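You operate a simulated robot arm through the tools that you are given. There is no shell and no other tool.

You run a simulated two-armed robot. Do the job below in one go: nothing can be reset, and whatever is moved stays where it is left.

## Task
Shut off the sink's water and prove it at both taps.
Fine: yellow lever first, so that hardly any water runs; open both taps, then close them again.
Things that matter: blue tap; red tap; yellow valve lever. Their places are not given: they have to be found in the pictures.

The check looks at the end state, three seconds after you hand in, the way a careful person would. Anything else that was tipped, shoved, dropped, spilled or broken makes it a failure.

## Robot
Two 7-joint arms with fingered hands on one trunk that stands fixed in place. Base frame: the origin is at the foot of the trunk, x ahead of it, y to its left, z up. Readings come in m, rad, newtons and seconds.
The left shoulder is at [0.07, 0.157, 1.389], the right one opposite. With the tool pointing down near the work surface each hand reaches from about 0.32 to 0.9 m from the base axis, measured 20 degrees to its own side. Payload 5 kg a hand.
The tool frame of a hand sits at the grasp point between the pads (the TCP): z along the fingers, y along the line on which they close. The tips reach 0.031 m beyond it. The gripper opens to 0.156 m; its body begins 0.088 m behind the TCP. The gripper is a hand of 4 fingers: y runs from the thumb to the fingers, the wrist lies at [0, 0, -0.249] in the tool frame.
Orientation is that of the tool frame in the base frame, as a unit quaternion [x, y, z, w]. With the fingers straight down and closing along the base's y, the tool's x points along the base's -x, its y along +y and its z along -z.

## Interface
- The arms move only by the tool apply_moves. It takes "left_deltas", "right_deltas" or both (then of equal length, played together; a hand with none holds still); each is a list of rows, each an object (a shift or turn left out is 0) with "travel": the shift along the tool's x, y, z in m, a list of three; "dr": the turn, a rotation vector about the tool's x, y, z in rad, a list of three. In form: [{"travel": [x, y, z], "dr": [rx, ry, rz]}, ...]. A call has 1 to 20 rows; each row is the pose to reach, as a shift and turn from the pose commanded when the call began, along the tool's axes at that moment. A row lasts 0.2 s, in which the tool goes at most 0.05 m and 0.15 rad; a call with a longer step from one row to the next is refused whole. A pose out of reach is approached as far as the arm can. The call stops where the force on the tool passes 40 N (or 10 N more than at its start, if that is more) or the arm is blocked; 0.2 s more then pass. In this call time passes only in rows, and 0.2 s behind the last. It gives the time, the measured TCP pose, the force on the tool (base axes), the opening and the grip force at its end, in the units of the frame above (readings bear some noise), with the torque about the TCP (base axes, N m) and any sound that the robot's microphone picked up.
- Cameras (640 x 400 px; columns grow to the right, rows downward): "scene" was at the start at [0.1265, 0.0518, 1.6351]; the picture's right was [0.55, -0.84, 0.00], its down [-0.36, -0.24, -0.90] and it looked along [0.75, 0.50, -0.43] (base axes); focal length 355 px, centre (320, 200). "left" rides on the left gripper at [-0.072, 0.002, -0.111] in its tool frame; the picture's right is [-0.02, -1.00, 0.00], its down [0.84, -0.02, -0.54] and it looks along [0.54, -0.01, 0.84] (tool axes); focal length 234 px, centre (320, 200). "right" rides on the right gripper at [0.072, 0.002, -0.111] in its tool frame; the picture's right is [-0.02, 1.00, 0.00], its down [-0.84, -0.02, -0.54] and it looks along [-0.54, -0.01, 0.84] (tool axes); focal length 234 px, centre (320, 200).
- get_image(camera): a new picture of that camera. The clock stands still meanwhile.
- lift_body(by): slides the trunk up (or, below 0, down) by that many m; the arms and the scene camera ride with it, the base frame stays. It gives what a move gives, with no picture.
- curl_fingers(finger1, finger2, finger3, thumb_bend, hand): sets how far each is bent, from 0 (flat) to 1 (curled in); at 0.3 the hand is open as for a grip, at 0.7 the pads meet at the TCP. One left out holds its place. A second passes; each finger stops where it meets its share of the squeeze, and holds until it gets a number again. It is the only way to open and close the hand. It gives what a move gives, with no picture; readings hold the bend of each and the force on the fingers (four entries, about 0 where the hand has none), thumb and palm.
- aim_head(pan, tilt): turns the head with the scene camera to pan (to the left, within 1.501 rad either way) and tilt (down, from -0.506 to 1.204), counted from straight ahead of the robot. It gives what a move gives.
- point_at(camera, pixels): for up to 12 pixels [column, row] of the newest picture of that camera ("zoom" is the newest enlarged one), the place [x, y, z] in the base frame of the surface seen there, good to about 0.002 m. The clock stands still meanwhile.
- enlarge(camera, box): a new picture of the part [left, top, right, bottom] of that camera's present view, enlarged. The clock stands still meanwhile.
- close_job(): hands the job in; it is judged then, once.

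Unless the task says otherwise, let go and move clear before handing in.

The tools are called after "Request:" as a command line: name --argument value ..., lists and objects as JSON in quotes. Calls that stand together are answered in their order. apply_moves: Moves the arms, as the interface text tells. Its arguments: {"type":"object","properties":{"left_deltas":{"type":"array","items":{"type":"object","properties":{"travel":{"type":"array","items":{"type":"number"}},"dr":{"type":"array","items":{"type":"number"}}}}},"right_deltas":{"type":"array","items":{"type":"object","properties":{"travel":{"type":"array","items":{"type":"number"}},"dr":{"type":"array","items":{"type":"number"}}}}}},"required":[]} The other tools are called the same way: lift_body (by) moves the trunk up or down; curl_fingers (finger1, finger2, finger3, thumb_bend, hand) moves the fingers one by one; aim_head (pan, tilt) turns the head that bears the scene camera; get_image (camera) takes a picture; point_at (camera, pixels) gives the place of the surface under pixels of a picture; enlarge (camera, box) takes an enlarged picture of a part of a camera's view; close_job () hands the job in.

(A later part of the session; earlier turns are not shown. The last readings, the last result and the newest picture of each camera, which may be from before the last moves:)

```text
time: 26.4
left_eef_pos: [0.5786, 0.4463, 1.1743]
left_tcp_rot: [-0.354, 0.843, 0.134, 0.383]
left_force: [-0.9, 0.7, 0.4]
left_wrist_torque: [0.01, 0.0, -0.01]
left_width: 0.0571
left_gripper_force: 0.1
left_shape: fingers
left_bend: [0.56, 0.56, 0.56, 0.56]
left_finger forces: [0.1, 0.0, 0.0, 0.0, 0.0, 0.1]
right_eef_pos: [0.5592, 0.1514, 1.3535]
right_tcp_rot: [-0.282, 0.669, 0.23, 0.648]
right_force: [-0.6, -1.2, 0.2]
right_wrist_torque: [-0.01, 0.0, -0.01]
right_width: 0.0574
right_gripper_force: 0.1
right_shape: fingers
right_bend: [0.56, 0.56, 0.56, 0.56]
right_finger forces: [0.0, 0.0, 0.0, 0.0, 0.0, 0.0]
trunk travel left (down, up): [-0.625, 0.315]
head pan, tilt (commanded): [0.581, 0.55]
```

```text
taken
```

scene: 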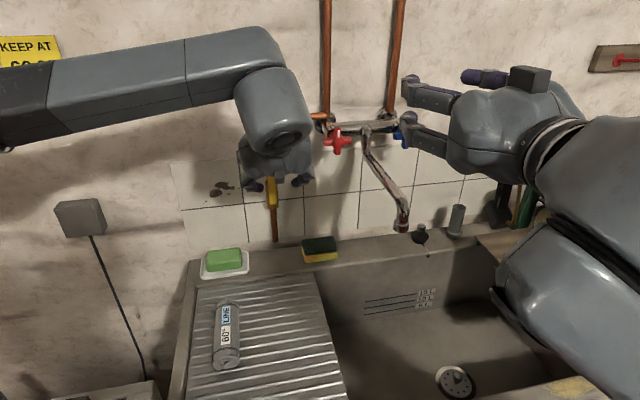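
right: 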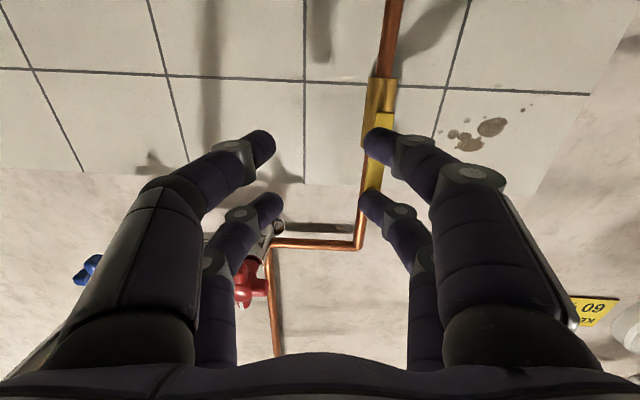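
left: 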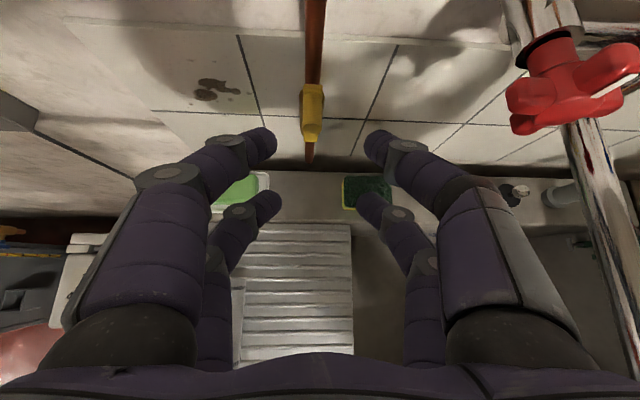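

The tilted left hand is lined up with the lever (gap centre column ~320 against lever ~312). I will lower the trunk another 7 cm so the fingertips come level with the peg.

Request:
lift_body --by -0.07

Request:
get_image --camera "left"

Request:
point_at --camera "left" --pixels '[[312, 100], [312, 80], [312, 120], [260, 140], [378, 140], [265, 205], [372, 205], [316, 95], [305, 95], [320, 95], [312, 60], [312, 140]]'

```text
time: 27.4
left_eef_pos: [0.5782, 0.447, 1.1043]
left_tcp_rot: [-0.354, 0.843, 0.134, 0.383]
left_force: [0.2, 0.5, 0.3]
left_wrist_torque: [0.04, 0.03, 0.02]
left_width: 0.0573
left_gripper_force: 0.0
left_shape: fingers
left_bend: [0.56, 0.56, 0.56, 0.56]
left_finger forces: [0.1, 0.0, 0.1, 0.0, 0.1, 0.0]
right_eef_pos: [0.5594, 0.1502, 1.2839]
right_tcp_rot: [-0.283, 0.669, 0.231, 0.648]
right_force: [-0.1, -0.3, -0.5]
right_wrist_torque: [0.01, 0.02, 0.0]
right_width: 0.0572
right_gripper_force: 0.1
right_shape: fingers
right_bend: [0.56, 0.56, 0.56, 0.56]
right_finger forces: [0.1, 0.0, 0.0, 0.0, 0.1, 0.1]
trunk travel left (down, up): [-0.555, 0.385]
head pan, tilt (commanded): [0.581, 0.55]
```

```text
taken
```

left: 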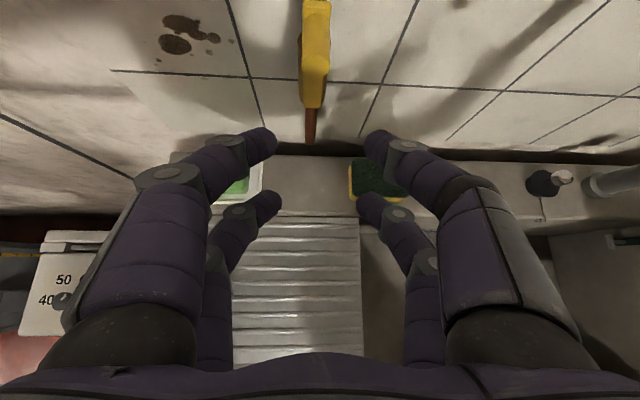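

```text
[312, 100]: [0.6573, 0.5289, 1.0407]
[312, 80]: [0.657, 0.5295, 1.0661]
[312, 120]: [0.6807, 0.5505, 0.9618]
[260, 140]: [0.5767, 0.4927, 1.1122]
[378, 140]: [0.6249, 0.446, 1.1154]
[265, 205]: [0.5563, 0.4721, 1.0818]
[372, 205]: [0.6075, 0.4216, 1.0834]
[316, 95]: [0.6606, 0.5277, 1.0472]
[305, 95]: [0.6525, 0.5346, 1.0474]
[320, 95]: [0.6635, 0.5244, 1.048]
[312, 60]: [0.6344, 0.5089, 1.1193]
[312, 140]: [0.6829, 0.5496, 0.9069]
```

The finger pair's midpoint is at u≈0.093 against the peg's 0.091, and the tips are 0.13 m from the wall at the peg's height. I will advance horizontally 6.5 cm so the peg sits between thumb and finger1.

Request:
apply_moves --left_deltas '[{"travel": [-0.0109, 0.0008, 0.0121]}, {"travel": [-0.0219, 0.0015, 0.0241]}, {"travel": [-0.0328, 0.0023, 0.0362]}, {"travel": [-0.0437, 0.003, 0.0482]}]'

Request:
get_image --camera "left"

Request:
get_image --camera "scene"

```text
time: 28.4
left_eef_pos: [0.6231, 0.494, 1.1036]
left_tcp_rot: [-0.354, 0.843, 0.134, 0.383]
left_force: [-0.3, 0.6, -0.8]
left_wrist_torque: [0.01, -0.01, -0.02]
left_width: 0.0572
left_gripper_force: 0.0
left_shape: fingers
left_bend: [0.56, 0.56, 0.56, 0.56]
left_finger forces: [0.0, 0.0, 0.0, 0.1, 0.1, 0.1]
right_eef_pos: [0.5596, 0.15, 1.2827]
right_tcp_rot: [-0.282, 0.669, 0.23, 0.648]
right_force: [-0.1, -0.6, 0.5]
right_wrist_torque: [0.0, 0.01, 0.0]
right_width: 0.0573
right_gripper_force: 0.0
right_shape: fingers
right_bend: [0.56, 0.56, 0.56, 0.56]
right_finger forces: [0.1, 0.1, 0.1, 0.0, 0.1, 0.1]
trunk travel left (down, up): [-0.555, 0.385]
head pan, tilt (commanded): [0.581, 0.55]
```

```text
taken
```

left: 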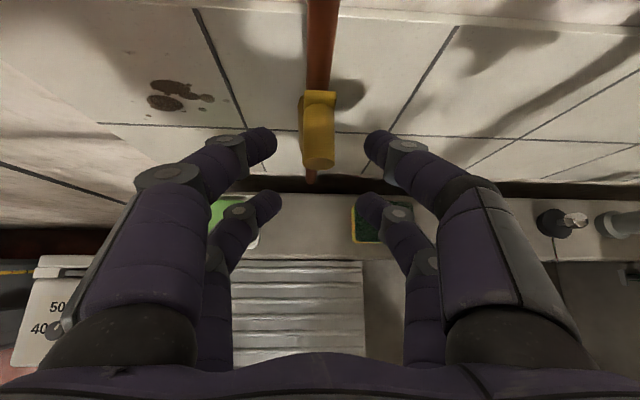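

```text
taken
```

scene: 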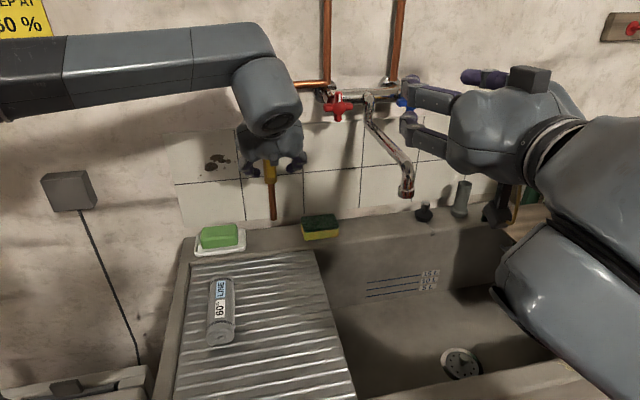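

The arm tracks exactly now, and the peg (columns 303–335, rows 95–165) sits between thumb and finger1. I will pinch the peg with those two digits.

Request:
curl_fingers --hand "left" --finger1 0.72 --thumb_bend 0.72

Request:
get_image --camera "left"

```text
time: 29.4
left_eef_pos: [0.6236, 0.495, 1.1025]
left_tcp_rot: [-0.354, 0.843, 0.134, 0.382]
left_force: [0.0, 0.6, -3.7]
left_wrist_torque: [-0.08, 0.08, 0.04]
left_width: 0.0133
left_gripper_force: 5.2
left_shape: fingers
left_bend: [0.66, 0.56, 0.56, 0.69]
left_finger forces: [6.4, 0.0, 0.0, 0.1, 5.8, 0.0]
right_eef_pos: [0.5602, 0.1519, 1.2825]
right_tcp_rot: [-0.282, 0.669, 0.23, 0.648]
right_force: [1.1, -0.3, -0.4]
right_wrist_torque: [-0.01, 0.01, 0.0]
right_width: 0.0574
right_gripper_force: 0.0
right_shape: fingers
right_bend: [0.56, 0.56, 0.56, 0.56]
right_finger forces: [0.0, 0.1, 0.0, 0.0, 0.0, 0.0]
trunk travel left (down, up): [-0.555, 0.385]
head pan, tilt (commanded): [0.581, 0.55]
```

```text
taken
```

left: 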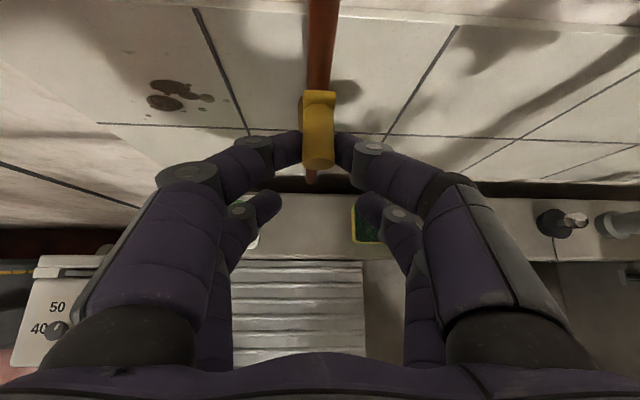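

The peg is pinched firmly at about 6 N. I will try turning the lever clockwise (peg to the right) by a small 12° to see whether it gives.

Request:
apply_moves --left_deltas '[{"travel": [0.0002, -0.0037, 0.0003]}, {"travel": [0.0005, -0.0074, 0.0006]}, {"travel": [0.001, -0.0111, 0.0011]}, {"travel": [0.0015, -0.0147, 0.0016]}]'

Request:
get_image --camera "left"

```text
time: 30.4
left_eef_pos: [0.6323, 0.4858, 1.1011]
left_tcp_rot: [-0.354, 0.843, 0.133, 0.382]
left_force: [-9.2, 6.6, -3.0]
left_wrist_torque: [-0.14, -0.01, 0.42]
left_width: 0.0149
left_gripper_force: 5.6
left_shape: fingers
left_bend: [0.61, 0.56, 0.56, 0.72]
left_finger forces: [10.0, 0.0, 0.0, 0.0, 0.0, 0.0]
right_eef_pos: [0.5585, 0.1524, 1.2836]
right_tcp_rot: [-0.283, 0.669, 0.23, 0.648]
right_force: [0.7, -0.2, 0.6]
right_wrist_torque: [0.0, -0.01, 0.01]
right_width: 0.0573
right_gripper_force: 0.0
right_shape: fingers
right_bend: [0.56, 0.56, 0.56, 0.56]
right_finger forces: [0.0, 0.0, 0.0, 0.0, 0.0, 0.0]
trunk travel left (down, up): [-0.555, 0.385]
head pan, tilt (commanded): [0.581, 0.55]
```

```text
taken
```

left: 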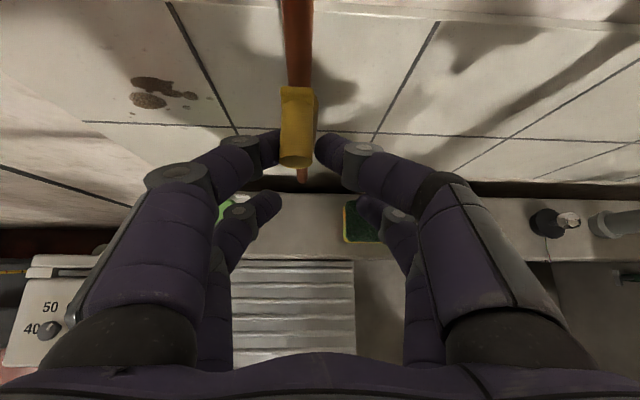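

Pushing right met about 11 N of resistance and bent finger1 back, while the peg stayed in line with the pipe, so that way looks stopped. I will try the other direction by moving back through centre and 12° to the left.

Request:
apply_moves --left_deltas '[{"travel": [-0.0005, 0.0037, -0.0005]}, {"travel": [-0.001, 0.0074, -0.001]}, {"travel": [-0.0015, 0.0147, -0.0016]}, {"travel": [-0.0015, 0.0184, -0.0016]}, {"travel": [-0.0015, 0.0221, -0.0017]}, {"travel": [-0.0012, 0.0257, -0.0014]}, {"travel": [-0.0008, 0.0293, -0.0012]}]'

Request:
get_image --camera "left"

```text
time: 32.0
left_eef_pos: [0.6147, 0.5049, 1.1018]
left_tcp_rot: [-0.354, 0.843, 0.134, 0.382]
left_force: [0.9, -3.4, -8.4]
left_wrist_torque: [-0.23, 0.15, -0.12]
left_width: 0.0123
left_gripper_force: 7.4
left_shape: fingers
left_bend: [0.66, 0.56, 0.56, 0.69]
left_finger forces: [8.1, 0.0, 0.1, 0.0, 6.4, 0.1]
right_eef_pos: [0.561, 0.151, 1.2824]
right_tcp_rot: [-0.282, 0.669, 0.23, 0.648]
right_force: [-0.2, 0.4, -0.3]
right_wrist_torque: [0.01, 0.02, 0.02]
right_width: 0.0575
right_gripper_force: 0.1
right_shape: fingers
right_bend: [0.56, 0.56, 0.56, 0.56]
right_finger forces: [0.0, 0.0, 0.0, 0.0, 0.0, 0.0]
trunk travel left (down, up): [-0.555, 0.385]
head pan, tilt (commanded): [0.581, 0.55]
```

```text
taken
```

left: 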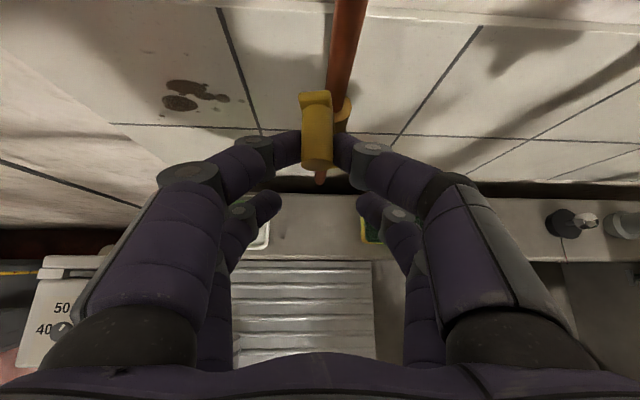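

The lever moved freely counter-clockwise; the peg now sits left of the pipe at (318,130) against (340,60). I will carry it on along the arc to about 48°, rolling the hand with it.

Request:
apply_moves --left_deltas '[{"travel": [0.0027, 0.0074, 0.0023], "dr": [0.047, -0.001, -0.052]}, {"travel": [0.0045, 0.0144, 0.0038], "dr": [0.094, -0.002, -0.104]}, {"travel": [0.0069, 0.0212, 0.0058], "dr": [0.141, -0.003, -0.156]}, {"travel": [0.0097, 0.0276, 0.0083], "dr": [0.188, -0.004, -0.208]}, {"travel": [0.013, 0.0336, 0.0112], "dr": [0.235, -0.005, -0.26]}, {"travel": [0.0168, 0.0391, 0.0145], "dr": [0.282, -0.005, -0.312]}]'

Request:
get_image --camera "left"

```text
time: 33.4
left_eef_pos: [0.5876, 0.531, 1.0773]
left_tcp_rot: [-0.422, 0.787, -0.046, 0.447]
left_force: [4.8, -2.8, -2.8]
left_wrist_torque: [-0.1, 0.1, -0.19]
left_width: 0.0094
left_gripper_force: 4.9
left_shape: fingers
left_bend: [0.68, 0.56, 0.56, 0.69]
left_finger forces: [4.7, 0.0, 0.0, 0.1, 4.5, 0.1]
right_eef_pos: [0.5609, 0.1511, 1.2817]
right_tcp_rot: [-0.282, 0.669, 0.23, 0.648]
right_force: [0.5, -0.2, 0.2]
right_wrist_torque: [0.04, -0.02, -0.04]
right_width: 0.0574
right_gripper_force: 0.0
right_shape: fingers
right_bend: [0.56, 0.56, 0.56, 0.56]
right_finger forces: [0.1, 0.0, 0.0, 0.0, 0.0, 0.0]
trunk travel left (down, up): [-0.555, 0.385]
head pan, tilt (commanded): [0.581, 0.55]
```

```text
taken
```

left: 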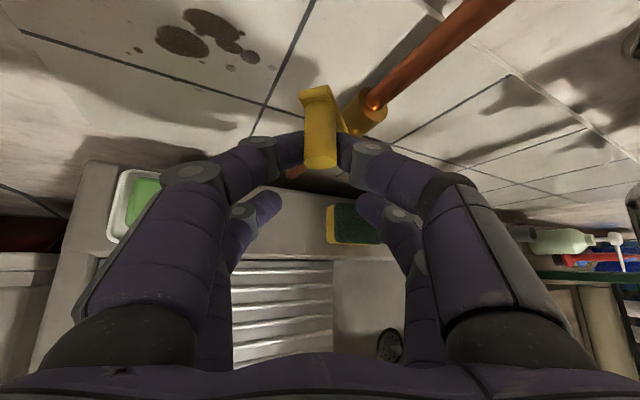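

The lever is following; it is at about 48° with low forces (4–5 N pinch). I will carry it on through 90° and slightly past, to find its stop.

Request:
apply_moves --left_deltas '[{"travel": [0.0023, 0.0068, 0.002], "dr": [0.04, -0.001, -0.044]}, {"travel": [0.0051, 0.0132, 0.0045], "dr": [0.08, -0.001, -0.089]}, {"travel": [0.0084, 0.0192, 0.0073], "dr": [0.121, -0.002, -0.133]}, {"travel": [0.0122, 0.0247, 0.0106], "dr": [0.161, -0.003, -0.178]}, {"travel": [0.0163, 0.0296, 0.0143], "dr": [0.201, -0.004, -0.222]}, {"travel": [0.0208, 0.034, 0.0183], "dr": [0.241, -0.004, -0.267]}, {"travel": [0.0256, 0.0376, 0.0226], "dr": [0.282, -0.005, -0.311]}, {"travel": [0.029, 0.0397, 0.0256], "dr": [0.282, -0.005, -0.311]}]'

Request:
get_image --camera "left"

Request:
get_image --camera "scene"

```text
time: 35.2
left_eef_pos: [0.574, 0.543, 1.0251]
left_tcp_rot: [-0.473, 0.698, -0.221, 0.49]
left_force: [6.2, -4.7, 1.2]
left_wrist_torque: [0.04, -0.01, -0.24]
left_width: 0.0088
left_gripper_force: 5.2
left_shape: fingers
left_bend: [0.69, 0.56, 0.56, 0.69]
left_finger forces: [4.3, 0.1, 0.1, 0.0, 6.3, 0.0]
right_eef_pos: [0.5606, 0.1502, 1.2823]
right_tcp_rot: [-0.282, 0.669, 0.231, 0.648]
right_force: [0.3, -0.3, 0.2]
right_wrist_torque: [0.02, -0.04, -0.01]
right_width: 0.0573
right_gripper_force: 0.1
right_shape: fingers
right_bend: [0.56, 0.56, 0.56, 0.56]
right_finger forces: [0.0, 0.0, 0.0, 0.1, 0.0, 0.0]
trunk travel left (down, up): [-0.555, 0.385]
head pan, tilt (commanded): [0.581, 0.55]
```

```text
taken
```

left: 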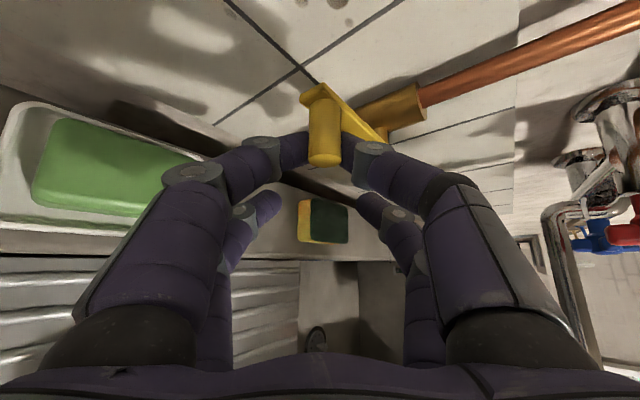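

```text
taken
```

scene: 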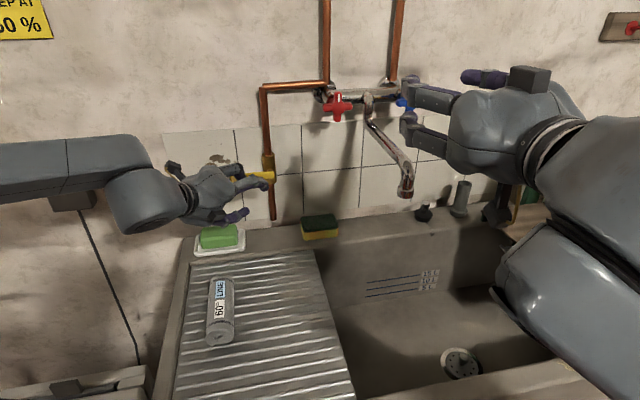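

The lever now lies to the left, about horizontal, at (255,178). I will enlarge it to measure its angle.

Request:
enlarge --camera "scene" --box '[150, 120, 310, 240]'

Request:
point_at --camera "left" --pixels '[[325, 155], [325, 110], [320, 95], [350, 115], [365, 125], [380, 135], [390, 110], [400, 100], [370, 115], [335, 100], [380, 125], [310, 97]]'

```text
3.33 times, centred on (230, 180) of scene
```

zoom: 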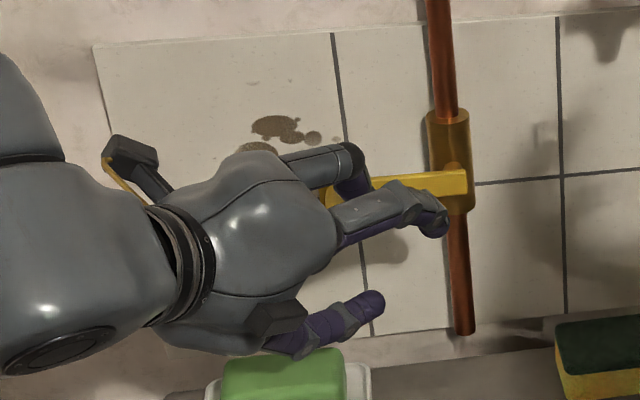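

```text
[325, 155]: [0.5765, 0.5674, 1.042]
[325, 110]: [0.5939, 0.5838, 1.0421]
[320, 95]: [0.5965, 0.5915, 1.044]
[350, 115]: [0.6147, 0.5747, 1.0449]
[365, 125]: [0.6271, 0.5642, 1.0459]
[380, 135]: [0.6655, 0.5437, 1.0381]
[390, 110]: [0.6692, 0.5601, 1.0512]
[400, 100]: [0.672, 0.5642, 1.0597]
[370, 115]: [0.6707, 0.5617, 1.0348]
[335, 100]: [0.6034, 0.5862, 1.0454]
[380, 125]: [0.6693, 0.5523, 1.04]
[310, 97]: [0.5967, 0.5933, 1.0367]
```

The lever's top edge is level (z 1.044–1.046 from tip to hub), so it stands about 90° across the pipe. I will nudge down 4 mm to see whether this is the stop.

Request:
apply_moves --left_deltas '[{"travel": [0.001, 0.0015, 0.0008]}, {"travel": [0.0019, 0.0031, 0.0017]}]'

Request:
get_image --camera "left"

Request:
point_at --camera "left" --pixels '[[325, 155], [325, 110], [320, 95], [350, 115], [365, 125], [335, 100]]'

```text
time: 35.8
left_eef_pos: [0.5748, 0.5429, 1.023]
left_tcp_rot: [-0.471, 0.698, -0.223, 0.491]
left_force: [5.5, -3.7, 5.6]
left_wrist_torque: [0.19, 0.02, -0.17]
left_width: 0.0079
left_gripper_force: 5.0
left_shape: fingers
left_bend: [0.71, 0.56, 0.56, 0.69]
left_finger forces: [1.7, 0.0, 0.1, 0.0, 7.6, 0.1]
right_eef_pos: [0.5602, 0.1489, 1.2827]
right_tcp_rot: [-0.282, 0.669, 0.23, 0.648]
right_force: [0.0, -0.1, -0.1]
right_wrist_torque: [-0.01, 0.03, 0.0]
right_width: 0.0573
right_gripper_force: 0.0
right_shape: fingers
right_bend: [0.56, 0.56, 0.56, 0.56]
right_finger forces: [0.1, 0.0, 0.1, 0.1, 0.0, 0.0]
trunk travel left (down, up): [-0.555, 0.385]
head pan, tilt (commanded): [0.581, 0.55]
```

```text
taken
```

left: 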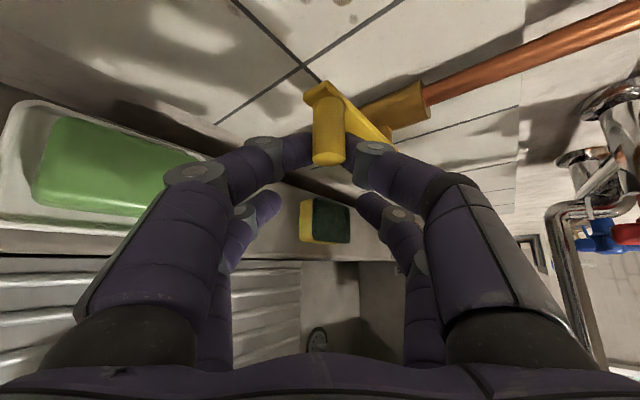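

```text
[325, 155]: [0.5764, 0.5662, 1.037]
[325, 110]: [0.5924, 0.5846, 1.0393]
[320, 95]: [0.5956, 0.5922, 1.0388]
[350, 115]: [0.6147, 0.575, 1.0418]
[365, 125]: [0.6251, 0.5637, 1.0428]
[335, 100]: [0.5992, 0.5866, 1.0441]
```

The upward force rose to 5.6 N with no further travel, so the lever is against its closed stop. I will release the peg and back straight off the wall.

Request:
curl_fingers --hand "left" --finger1 0.55 --thumb_bend 0.55

Request:
apply_moves --left_deltas '[{"travel": [0.0168, -0.0002, -0.0185]}, {"travel": [0.0336, -0.0004, -0.0371]}, {"travel": [0.0503, -0.0006, -0.0556]}, {"travel": [0.0671, -0.0008, -0.0741]}]'

Request:
get_image --camera "left"

Request:
get_image --camera "scene"

```text
time: 36.8
left_eef_pos: [0.5723, 0.5448, 1.0206]
left_tcp_rot: [-0.473, 0.697, -0.223, 0.491]
left_force: [-0.7, -0.3, -0.8]
left_wrist_torque: [-0.01, 0.01, 0.01]
left_width: 0.0605
left_gripper_force: 0.1
left_shape: fingers
left_bend: [0.55, 0.56, 0.56, 0.55]
left_finger forces: [0.1, 0.0, 0.0, 0.0, 0.0, 0.0]
right_eef_pos: [0.5582, 0.1513, 1.2826]
right_tcp_rot: [-0.283, 0.669, 0.23, 0.647]
right_force: [-0.6, -0.7, 0.2]
right_wrist_torque: [0.03, 0.02, -0.02]
right_width: 0.0572
right_gripper_force: 0.1
right_shape: fingers
right_bend: [0.56, 0.56, 0.56, 0.56]
right_finger forces: [0.0, 0.1, 0.0, 0.1, 0.0, 0.0]
trunk travel left (down, up): [-0.555, 0.385]
head pan, tilt (commanded): [0.581, 0.55]
```

```text
time: 37.8
left_eef_pos: [0.5024, 0.4727, 1.0205]
left_tcp_rot: [-0.472, 0.697, -0.223, 0.492]
left_force: [-0.6, 1.0, 1.2]
left_wrist_torque: [-0.01, 0.01, 0.02]
left_width: 0.0605
left_gripper_force: 0.1
left_shape: fingers
left_bend: [0.55, 0.56, 0.56, 0.55]
left_finger forces: [0.0, 0.1, 0.1, 0.0, 0.1, 0.0]
right_eef_pos: [0.5586, 0.1489, 1.2833]
right_tcp_rot: [-0.282, 0.669, 0.231, 0.648]
right_force: [-0.3, -0.5, 0.0]
right_wrist_torque: [0.02, 0.03, 0.01]
right_width: 0.0574
right_gripper_force: 0.0
right_shape: fingers
right_bend: [0.56, 0.56, 0.56, 0.56]
right_finger forces: [0.0, 0.0, 0.1, 0.0, 0.0, 0.0]
trunk travel left (down, up): [-0.555, 0.385]
head pan, tilt (commanded): [0.581, 0.55]
```

```text
taken
```

left: 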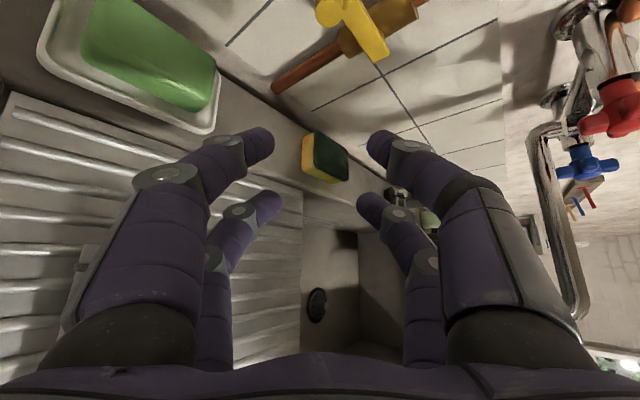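

```text
taken
```

scene: 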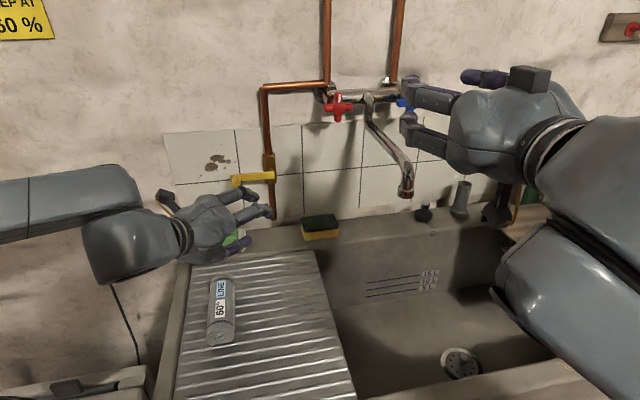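

The lever stays put, horizontal at (252,178). I will lift the left hand up and away to the left, unrolling it, and then raise the trunk partway for the right arm to work the taps.

Request:
apply_moves --left_deltas '[{"travel": [-0.0251, -0.014, -0.0202], "dr": [-0.0705, 0.0008, 0.0778]}, {"travel": [-0.0502, -0.028, -0.0404], "dr": [-0.1409, 0.0017, 0.1556]}, {"travel": [-0.0753, -0.042, -0.0605], "dr": [-0.2114, 0.0025, 0.2334]}, {"travel": [-0.1004, -0.056, -0.0807], "dr": [-0.2818, 0.0034, 0.3112]}, {"travel": [-0.1254, -0.07, -0.1009], "dr": [-0.3523, 0.0042, 0.389]}, {"travel": [-0.1505, -0.084, -0.1211], "dr": [-0.4227, 0.005, 0.4668]}, {"travel": [-0.1756, -0.098, -0.1412], "dr": [-0.4932, 0.0059, 0.5446]}, {"travel": [-0.2007, -0.112, -0.1614], "dr": [-0.5636, 0.0067, 0.6224]}]'

Request:
lift_body --by 0.12

Request:
get_image --camera "scene"

```text
time: 39.6
left_eef_pos: [0.4227, 0.5722, 1.272]
left_tcp_rot: [-0.353, 0.842, 0.135, 0.384]
left_force: [0.4, 0.5, -0.3]
left_wrist_torque: [0.0, 0.04, -0.01]
left_width: 0.0608
left_gripper_force: 0.0
left_shape: fingers
left_bend: [0.55, 0.56, 0.56, 0.55]
left_finger forces: [0.1, 0.1, 0.0, 0.0, 0.0, 0.0]
right_eef_pos: [0.5592, 0.1503, 1.2818]
right_tcp_rot: [-0.282, 0.669, 0.231, 0.648]
right_force: [-0.5, 0.0, -0.7]
right_wrist_torque: [-0.03, -0.01, -0.04]
right_width: 0.0572
right_gripper_force: 0.1
right_shape: fingers
right_bend: [0.56, 0.56, 0.56, 0.56]
right_finger forces: [0.0, 0.0, 0.1, 0.0, 0.0, 0.0]
trunk travel left (down, up): [-0.555, 0.385]
head pan, tilt (commanded): [0.581, 0.55]
```

```text
time: 41.1
left_eef_pos: [0.4234, 0.5747, 1.3909]
left_tcp_rot: [-0.355, 0.842, 0.135, 0.384]
left_force: [-0.3, -0.4, -0.3]
left_wrist_torque: [0.0, -0.02, -0.01]
left_width: 0.0606
left_gripper_force: 0.2
left_shape: fingers
left_bend: [0.55, 0.56, 0.56, 0.55]
left_finger forces: [0.0, 0.1, 0.0, 0.0, 0.0, 0.1]
right_eef_pos: [0.5591, 0.1511, 1.4026]
right_tcp_rot: [-0.282, 0.669, 0.23, 0.648]
right_force: [0.1, -0.7, 0.0]
right_wrist_torque: [0.0, 0.0, -0.02]
right_width: 0.0574
right_gripper_force: 0.1
right_shape: fingers
right_bend: [0.56, 0.56, 0.56, 0.56]
right_finger forces: [0.0, 0.0, 0.0, 0.0, 0.0, 0.0]
trunk travel left (down, up): [-0.675, 0.265]
head pan, tilt (commanded): [0.581, 0.55]
```

```text
taken
```

scene: 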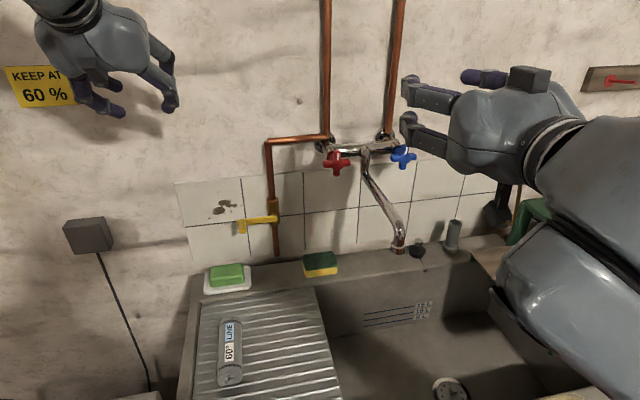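

The lever is clearly closed at (258,222) and the hands are clear. I will straighten the right hand's aim and bring it to a standoff in front of the blue tap (403,157), keeping to the right of the spout.

Request:
apply_moves --right_deltas '[{"travel": [0.0267, -0.0191, 0.0023], "dr": [-0.022, -0.0278, 0.0283]}, {"travel": [0.0534, -0.0382, 0.0047], "dr": [-0.0438, -0.0555, 0.0565]}, {"travel": [0.0801, -0.0573, 0.007], "dr": [-0.0438, -0.0555, 0.0565]}, {"travel": [0.1068, -0.0764, 0.0093], "dr": [-0.0438, -0.0555, 0.0565]}, {"travel": [0.1242, -0.0741, 0.0381], "dr": [-0.0438, -0.0555, 0.0565]}, {"travel": [0.1415, -0.0718, 0.0668], "dr": [-0.0438, -0.0555, 0.0565]}, {"travel": [0.1589, -0.0696, 0.0956], "dr": [-0.0438, -0.0555, 0.0565]}, {"travel": [0.1762, -0.0673, 0.1243], "dr": [-0.0438, -0.0555, 0.0565]}, {"travel": [0.1936, -0.065, 0.1531], "dr": [-0.0438, -0.0555, 0.0565]}]'

Request:
get_image --camera "scene"

Request:
get_image --camera "right"

```text
time: 43.1
left_eef_pos: [0.425, 0.5748, 1.391]
left_tcp_rot: [-0.355, 0.842, 0.135, 0.383]
left_force: [0.5, 1.2, 0.6]
left_wrist_torque: [0.01, 0.0, 0.0]
left_width: 0.0609
left_gripper_force: 0.0
left_shape: fingers
left_bend: [0.55, 0.56, 0.56, 0.55]
left_finger forces: [0.0, 0.0, 0.0, 0.0, 0.0, 0.0]
right_eef_pos: [0.7168, 0.1914, 1.2055]
right_tcp_rot: [-0.271, 0.654, 0.27, 0.653]
right_force: [0.2, 0.1, -0.1]
right_wrist_torque: [0.04, 0.0, 0.01]
right_width: 0.0572
right_gripper_force: 0.1
right_shape: fingers
right_bend: [0.56, 0.56, 0.56, 0.56]
right_finger forces: [0.0, 0.1, 0.1, 0.1, 0.0, 0.1]
trunk travel left (down, up): [-0.675, 0.265]
head pan, tilt (commanded): [0.581, 0.55]
```

```text
taken
```

scene: 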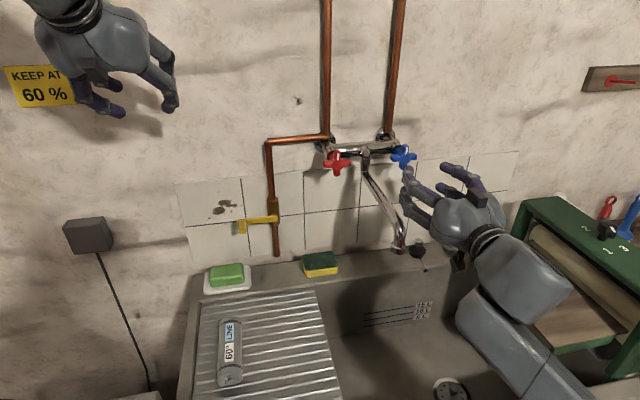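

```text
taken
```

right: 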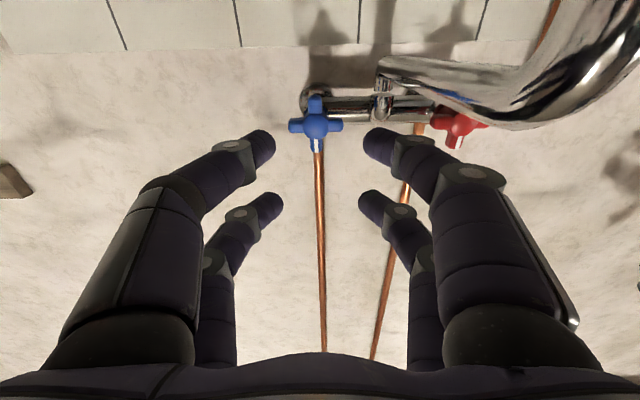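

The hand is squarely in front of the blue tap, seen at (315,125) with its mark at (317,145). I will measure the tap's lobes with this camera.

Request:
point_at --camera "right" --pixels '[[315, 125], [293, 126], [338, 125], [316, 100], [317, 147], [300, 126], [330, 125], [316, 108], [455, 126], [435, 120], [480, 126], [400, 70]]'

Request:
enlarge --camera "right" --box '[260, 60, 500, 180]'

```text
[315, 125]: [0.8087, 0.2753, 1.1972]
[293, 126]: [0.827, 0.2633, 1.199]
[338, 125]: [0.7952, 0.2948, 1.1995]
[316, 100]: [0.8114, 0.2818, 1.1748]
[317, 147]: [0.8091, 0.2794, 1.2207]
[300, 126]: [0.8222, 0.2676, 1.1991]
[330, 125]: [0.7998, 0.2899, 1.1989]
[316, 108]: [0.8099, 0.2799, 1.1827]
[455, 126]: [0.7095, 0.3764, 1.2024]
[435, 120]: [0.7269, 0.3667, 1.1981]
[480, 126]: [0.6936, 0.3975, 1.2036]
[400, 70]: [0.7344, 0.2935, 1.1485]
```

```text
2.67 times, centred on (380, 120) of right
```

zoom: 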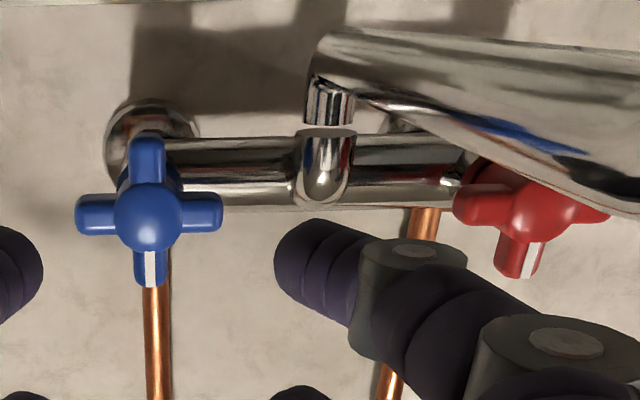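

The blue tap's centre works out near u≈0.3745, z≈1.202, with its lobes' front about 0.12 m from the wall. I will shift 3 mm right and down, then advance so the finger pairs straddle the top and bottom lobes.

Request:
apply_moves --right_deltas '[{"travel": [0.0017, -0.0015, 0.02]}, {"travel": [0.0035, -0.003, 0.04]}, {"travel": [0.0035, -0.003, 0.06]}, {"travel": [0.0035, -0.003, 0.075]}]'

Request:
get_image --camera "right"

Request:
enlarge --camera "scene" --box '[320, 120, 520, 260]'

```text
time: 44.1
left_eef_pos: [0.4222, 0.5739, 1.3911]
left_tcp_rot: [-0.355, 0.842, 0.135, 0.383]
left_force: [-0.4, 0.0, 0.1]
left_wrist_torque: [-0.01, -0.01, -0.01]
left_width: 0.0604
left_gripper_force: 0.1
left_shape: fingers
left_bend: [0.55, 0.56, 0.56, 0.55]
left_finger forces: [0.1, 0.1, 0.1, 0.0, 0.0, 0.0]
right_eef_pos: [0.7735, 0.2428, 1.2014]
right_tcp_rot: [-0.27, 0.654, 0.27, 0.653]
right_force: [0.3, 0.8, -0.2]
right_wrist_torque: [0.03, 0.02, 0.02]
right_width: 0.0574
right_gripper_force: 0.2
right_shape: fingers
right_bend: [0.56, 0.56, 0.56, 0.56]
right_finger forces: [0.0, 0.0, 0.0, 0.0, 0.0, 0.0]
trunk travel left (down, up): [-0.675, 0.265]
head pan, tilt (commanded): [0.581, 0.55]
```

```text
taken
```

right: 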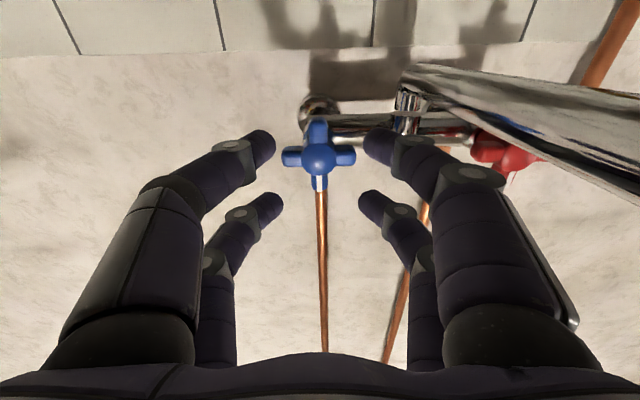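

```text
2.86 times, centred on (420, 190) of scene
```

zoom: 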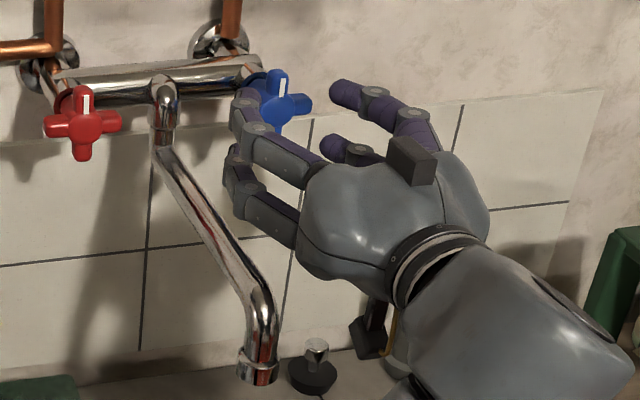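

The tap is centred between the fingers at column 319, with nothing touching. I will advance the last 3.6 cm.

Request:
apply_moves --right_deltas '[{"travel": [0.0, 0.0, 0.012]}, {"travel": [0.0, 0.0, 0.024]}, {"travel": [0.0, 0.0, 0.036]}]'

Request:
get_image --camera "right"

Request:
enlarge --camera "scene" --box '[320, 120, 520, 260]'

```text
time: 44.9
left_eef_pos: [0.4245, 0.574, 1.3909]
left_tcp_rot: [-0.354, 0.842, 0.134, 0.384]
left_force: [-0.5, 0.9, 0.2]
left_wrist_torque: [-0.02, -0.05, 0.0]
left_width: 0.0606
left_gripper_force: 0.0
left_shape: fingers
left_bend: [0.55, 0.56, 0.56, 0.55]
left_finger forces: [0.0, 0.0, 0.1, 0.0, 0.0, 0.1]
right_eef_pos: [0.7977, 0.2667, 1.2006]
right_tcp_rot: [-0.27, 0.654, 0.27, 0.653]
right_force: [0.0, 0.0, -0.1]
right_wrist_torque: [0.0, 0.03, 0.01]
right_width: 0.0573
right_gripper_force: 0.0
right_shape: fingers
right_bend: [0.56, 0.56, 0.56, 0.56]
right_finger forces: [0.0, 0.0, 0.0, 0.0, 0.0, 0.0]
trunk travel left (down, up): [-0.675, 0.265]
head pan, tilt (commanded): [0.581, 0.55]
```

```text
taken
```

right: 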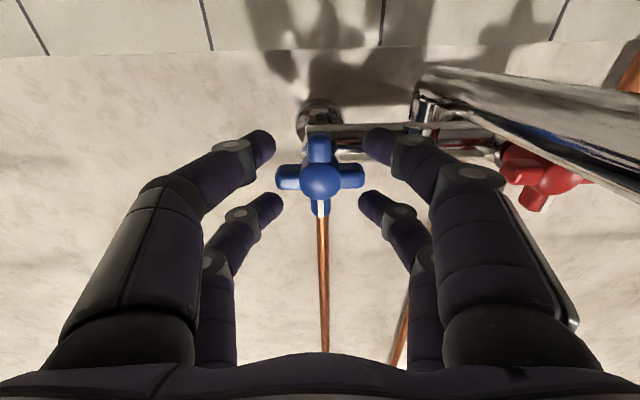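

```text
2.86 times, centred on (420, 190) of scene
```

zoom: 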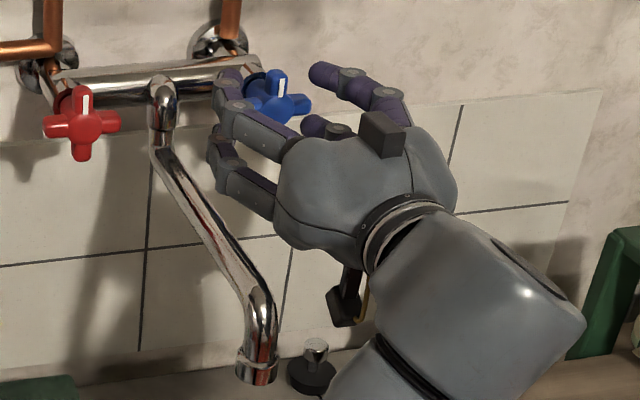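

The lower pair's tips (row 140) flank the bottom lobe (318,150) and the upper pair's tips (row 205) flank the top lobe (322,208). I will close all four digits on them.

Request:
curl_fingers --hand "right" --finger1 0.72 --finger2 0.72 --finger3 0.72 --thumb_bend 0.72

Request:
get_image --camera "right"

```text
time: 45.9
left_eef_pos: [0.4246, 0.5733, 1.3913]
left_tcp_rot: [-0.354, 0.842, 0.134, 0.384]
left_force: [-0.6, -0.1, -0.4]
left_wrist_torque: [-0.03, -0.01, 0.0]
left_width: 0.0606
left_gripper_force: 0.1
left_shape: fingers
left_bend: [0.55, 0.56, 0.56, 0.55]
left_finger forces: [0.0, 0.0, 0.1, 0.0, 0.1, 0.1]
right_eef_pos: [0.7975, 0.2669, 1.2008]
right_tcp_rot: [-0.271, 0.654, 0.27, 0.652]
right_force: [4.5, 2.1, 1.6]
right_wrist_torque: [-0.03, -0.08, -0.04]
right_width: 0.0135
right_gripper_force: 11.3
right_shape: fingers
right_bend: [0.66, 0.66, 0.67, 0.69]
right_finger forces: [5.3, 5.3, 4.9, 0.1, 7.6, 0.1]
trunk travel left (down, up): [-0.675, 0.265]
head pan, tilt (commanded): [0.581, 0.55]
```

```text
taken
```

right: 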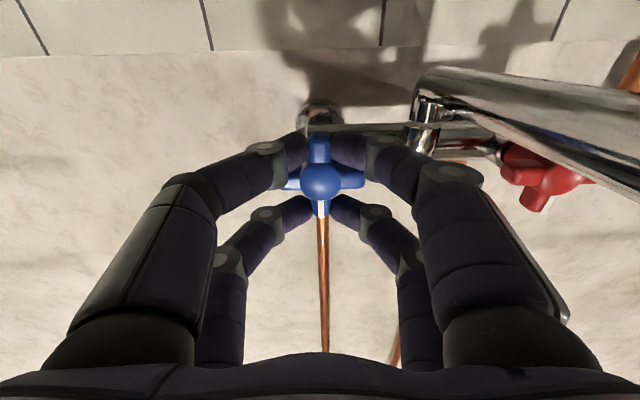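

All four digits hold the lobes with about 5–8 N each. I will turn counter-clockwise (negative roll) 0.4 rad and watch torque and sound.

Request:
apply_moves --right_deltas '[{"dr": [0, 0, -0.1]}, {"dr": [0, 0, -0.2]}, {"dr": [0, 0, -0.3]}, {"dr": [0, 0, -0.4]}]'

Request:
get_image --camera "right"

Request:
enlarge --camera "scene" --box '[320, 120, 520, 260]'

```text
time: 46.9
left_eef_pos: [0.4239, 0.5732, 1.391]
left_tcp_rot: [-0.354, 0.842, 0.134, 0.384]
left_force: [-0.6, 1.1, 0.4]
left_wrist_torque: [-0.02, 0.03, 0.01]
left_width: 0.0606
left_gripper_force: 0.1
left_shape: fingers
left_bend: [0.55, 0.56, 0.56, 0.55]
left_finger forces: [0.0, 0.1, 0.1, 0.1, 0.0, 0.1]
right_eef_pos: [0.797, 0.2677, 1.2011]
right_tcp_rot: [-0.395, 0.587, 0.136, 0.694]
right_force: [4.2, 3.4, 1.4]
right_wrist_torque: [0.03, 0.02, -0.05]
right_width: 0.0136
right_gripper_force: 11.1
right_shape: fingers
right_bend: [0.66, 0.67, 0.66, 0.69]
right_finger forces: [5.7, 4.4, 5.2, 0.0, 6.5, 0.1]
trunk travel left (down, up): [-0.675, 0.265]
head pan, tilt (commanded): [0.581, 0.55]
```

```text
taken
```

right: 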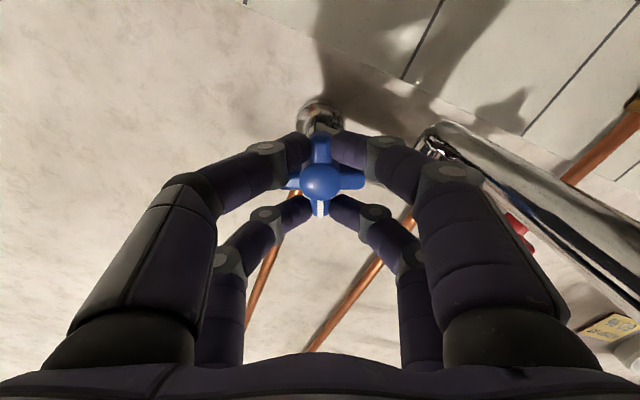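

```text
2.86 times, centred on (420, 190) of scene
```

zoom: 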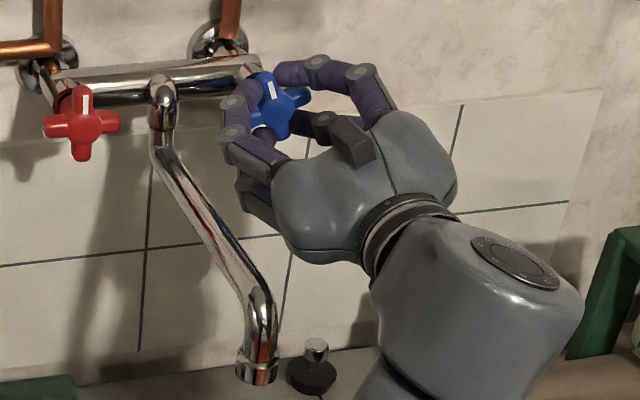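

The blue tap turned with the hand at negligible torque, its mark tilting left, with no water sound. I will continue to about 90°.

Request:
apply_moves --right_deltas '[{"dr": [0, 0, -0.13]}, {"dr": [0, 0, -0.26]}, {"dr": [0, 0, -0.39]}, {"dr": [0, 0, -0.52]}, {"dr": [0, 0, -0.65]}, {"dr": [0, 0, -0.78]}, {"dr": [0, 0, -0.91]}, {"dr": [0, 0, -1.04]}, {"dr": [0, 0, -1.17]}]'

Request:
get_image --camera "right"

Request:
get_image --camera "scene"

```text
time: 48.9
left_eef_pos: [0.4239, 0.573, 1.3906]
left_tcp_rot: [-0.355, 0.842, 0.134, 0.384]
left_force: [0.0, 0.2, -0.3]
left_wrist_torque: [-0.02, -0.01, 0.01]
left_width: 0.0607
left_gripper_force: 0.1
left_shape: fingers
left_bend: [0.55, 0.56, 0.56, 0.55]
left_finger forces: [0.0, 0.0, 0.0, 0.1, 0.0, 0.0]
right_eef_pos: [0.7976, 0.2679, 1.1999]
right_tcp_rot: [0.654, -0.27, 0.271, -0.653]
right_force: [0.8, 3.4, -2.1]
right_wrist_torque: [0.0, 0.04, -0.02]
right_width: 0.0136
right_gripper_force: 11.4
right_shape: fingers
right_bend: [0.66, 0.66, 0.66, 0.69]
right_finger forces: [6.8, 5.7, 4.7, 0.0, 5.7, 0.0]
trunk travel left (down, up): [-0.675, 0.265]
head pan, tilt (commanded): [0.581, 0.55]
```

```text
taken
```

right: 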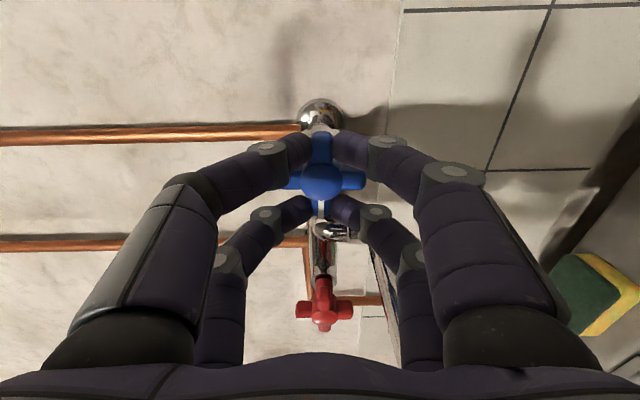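

```text
taken
```

scene: 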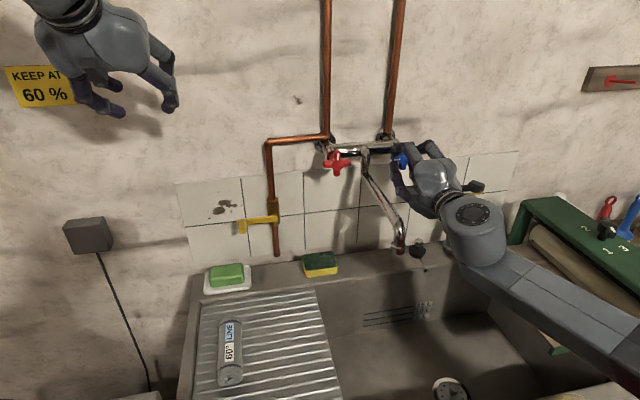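

The blue tap is 90° open, with no sound and low torque. I will check the spout for water and try a little further to see whether there is a stop.

Request:
enlarge --camera "scene" --box '[340, 130, 460, 300]'

Request:
apply_moves --right_deltas '[{"dr": [0, 0, -0.12]}, {"dr": [0, 0, -0.24]}, {"dr": [0, 0, -0.36]}]'

Request:
get_image --camera "right"

```text
2.35 times, centred on (400, 215) of scene
```

zoom: 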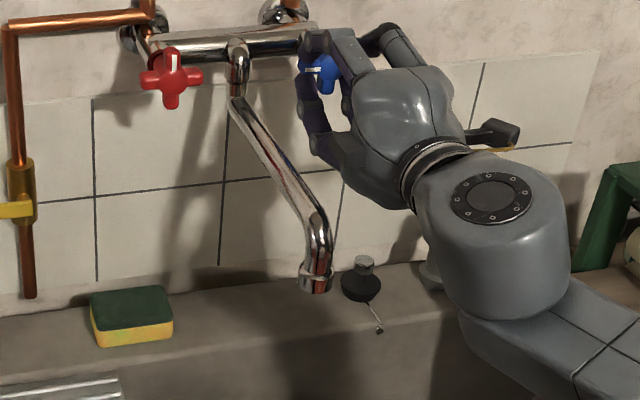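

```text
time: 49.7
left_eef_pos: [0.4241, 0.5741, 1.3911]
left_tcp_rot: [-0.355, 0.842, 0.135, 0.383]
left_force: [1.0, 0.1, 0.3]
left_wrist_torque: [0.0, 0.0, -0.02]
left_width: 0.0607
left_gripper_force: 0.0
left_shape: fingers
left_bend: [0.55, 0.56, 0.56, 0.55]
left_finger forces: [0.1, 0.0, 0.0, 0.0, 0.0, 0.0]
right_eef_pos: [0.7969, 0.2685, 1.2015]
right_tcp_rot: [0.692, -0.148, 0.383, -0.594]
right_force: [-1.2, 2.2, -4.4]
right_wrist_torque: [-0.03, 0.08, 0.01]
right_width: 0.0134
right_gripper_force: 11.5
right_shape: fingers
right_bend: [0.65, 0.66, 0.66, 0.69]
right_finger forces: [7.1, 5.9, 4.6, 0.0, 5.6, 0.1]
trunk travel left (down, up): [-0.675, 0.265]
head pan, tilt (commanded): [0.581, 0.55]
```

```text
taken
```

right: 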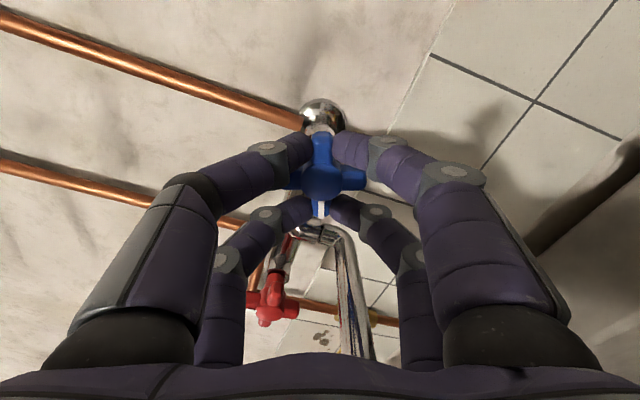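

The spout stays dry and the tap still turns freely at about 110°. I will turn a bit further to look for its stop.

Request:
apply_moves --right_deltas '[{"dr": [0, 0, -0.12]}, {"dr": [0, 0, -0.24]}, {"dr": [0, 0, -0.36]}, {"dr": [0, 0, -0.48]}]'

Request:
get_image --camera "right"

Request:
get_image --camera "scene"

```text
time: 50.7
left_eef_pos: [0.4227, 0.5741, 1.3906]
left_tcp_rot: [-0.355, 0.842, 0.134, 0.384]
left_force: [0.1, -0.5, -1.1]
left_wrist_torque: [-0.03, 0.0, -0.01]
left_width: 0.0605
left_gripper_force: 0.1
left_shape: fingers
left_bend: [0.55, 0.56, 0.56, 0.55]
left_finger forces: [0.1, 0.0, 0.0, 0.0, 0.0, 0.1]
right_eef_pos: [0.796, 0.2671, 1.2005]
right_tcp_rot: [0.707, 0.019, 0.513, -0.486]
right_force: [-3.9, -0.3, -5.5]
right_wrist_torque: [0.52, 0.74, 0.09]
right_width: 0.0156
right_gripper_force: 16.4
right_shape: fingers
right_bend: [0.61, 0.71, 0.63, 0.71]
right_finger forces: [15.9, 2.7, 13.4, 0.0, 1.5, 0.0]
trunk travel left (down, up): [-0.675, 0.265]
head pan, tilt (commanded): [0.581, 0.55]
```

```text
taken
```

right: 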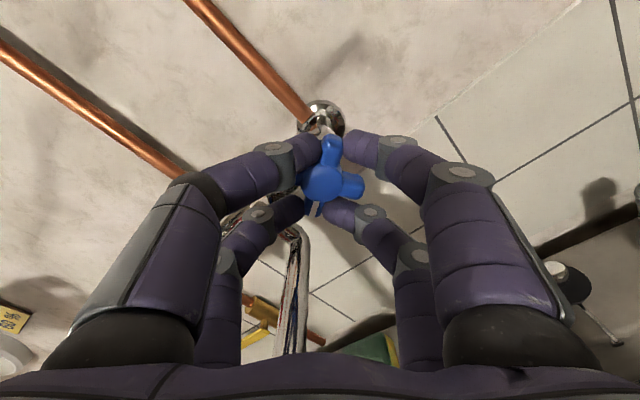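

```text
taken
```

scene: 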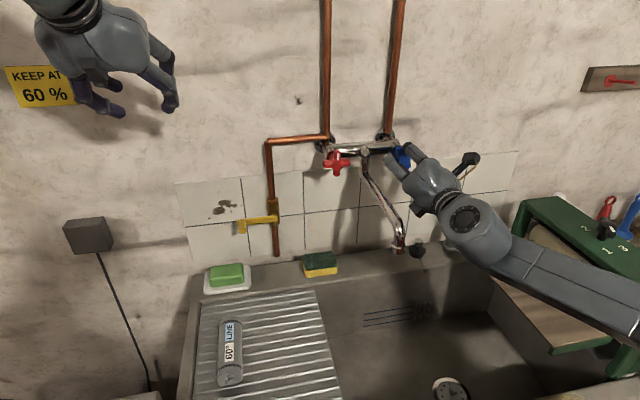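

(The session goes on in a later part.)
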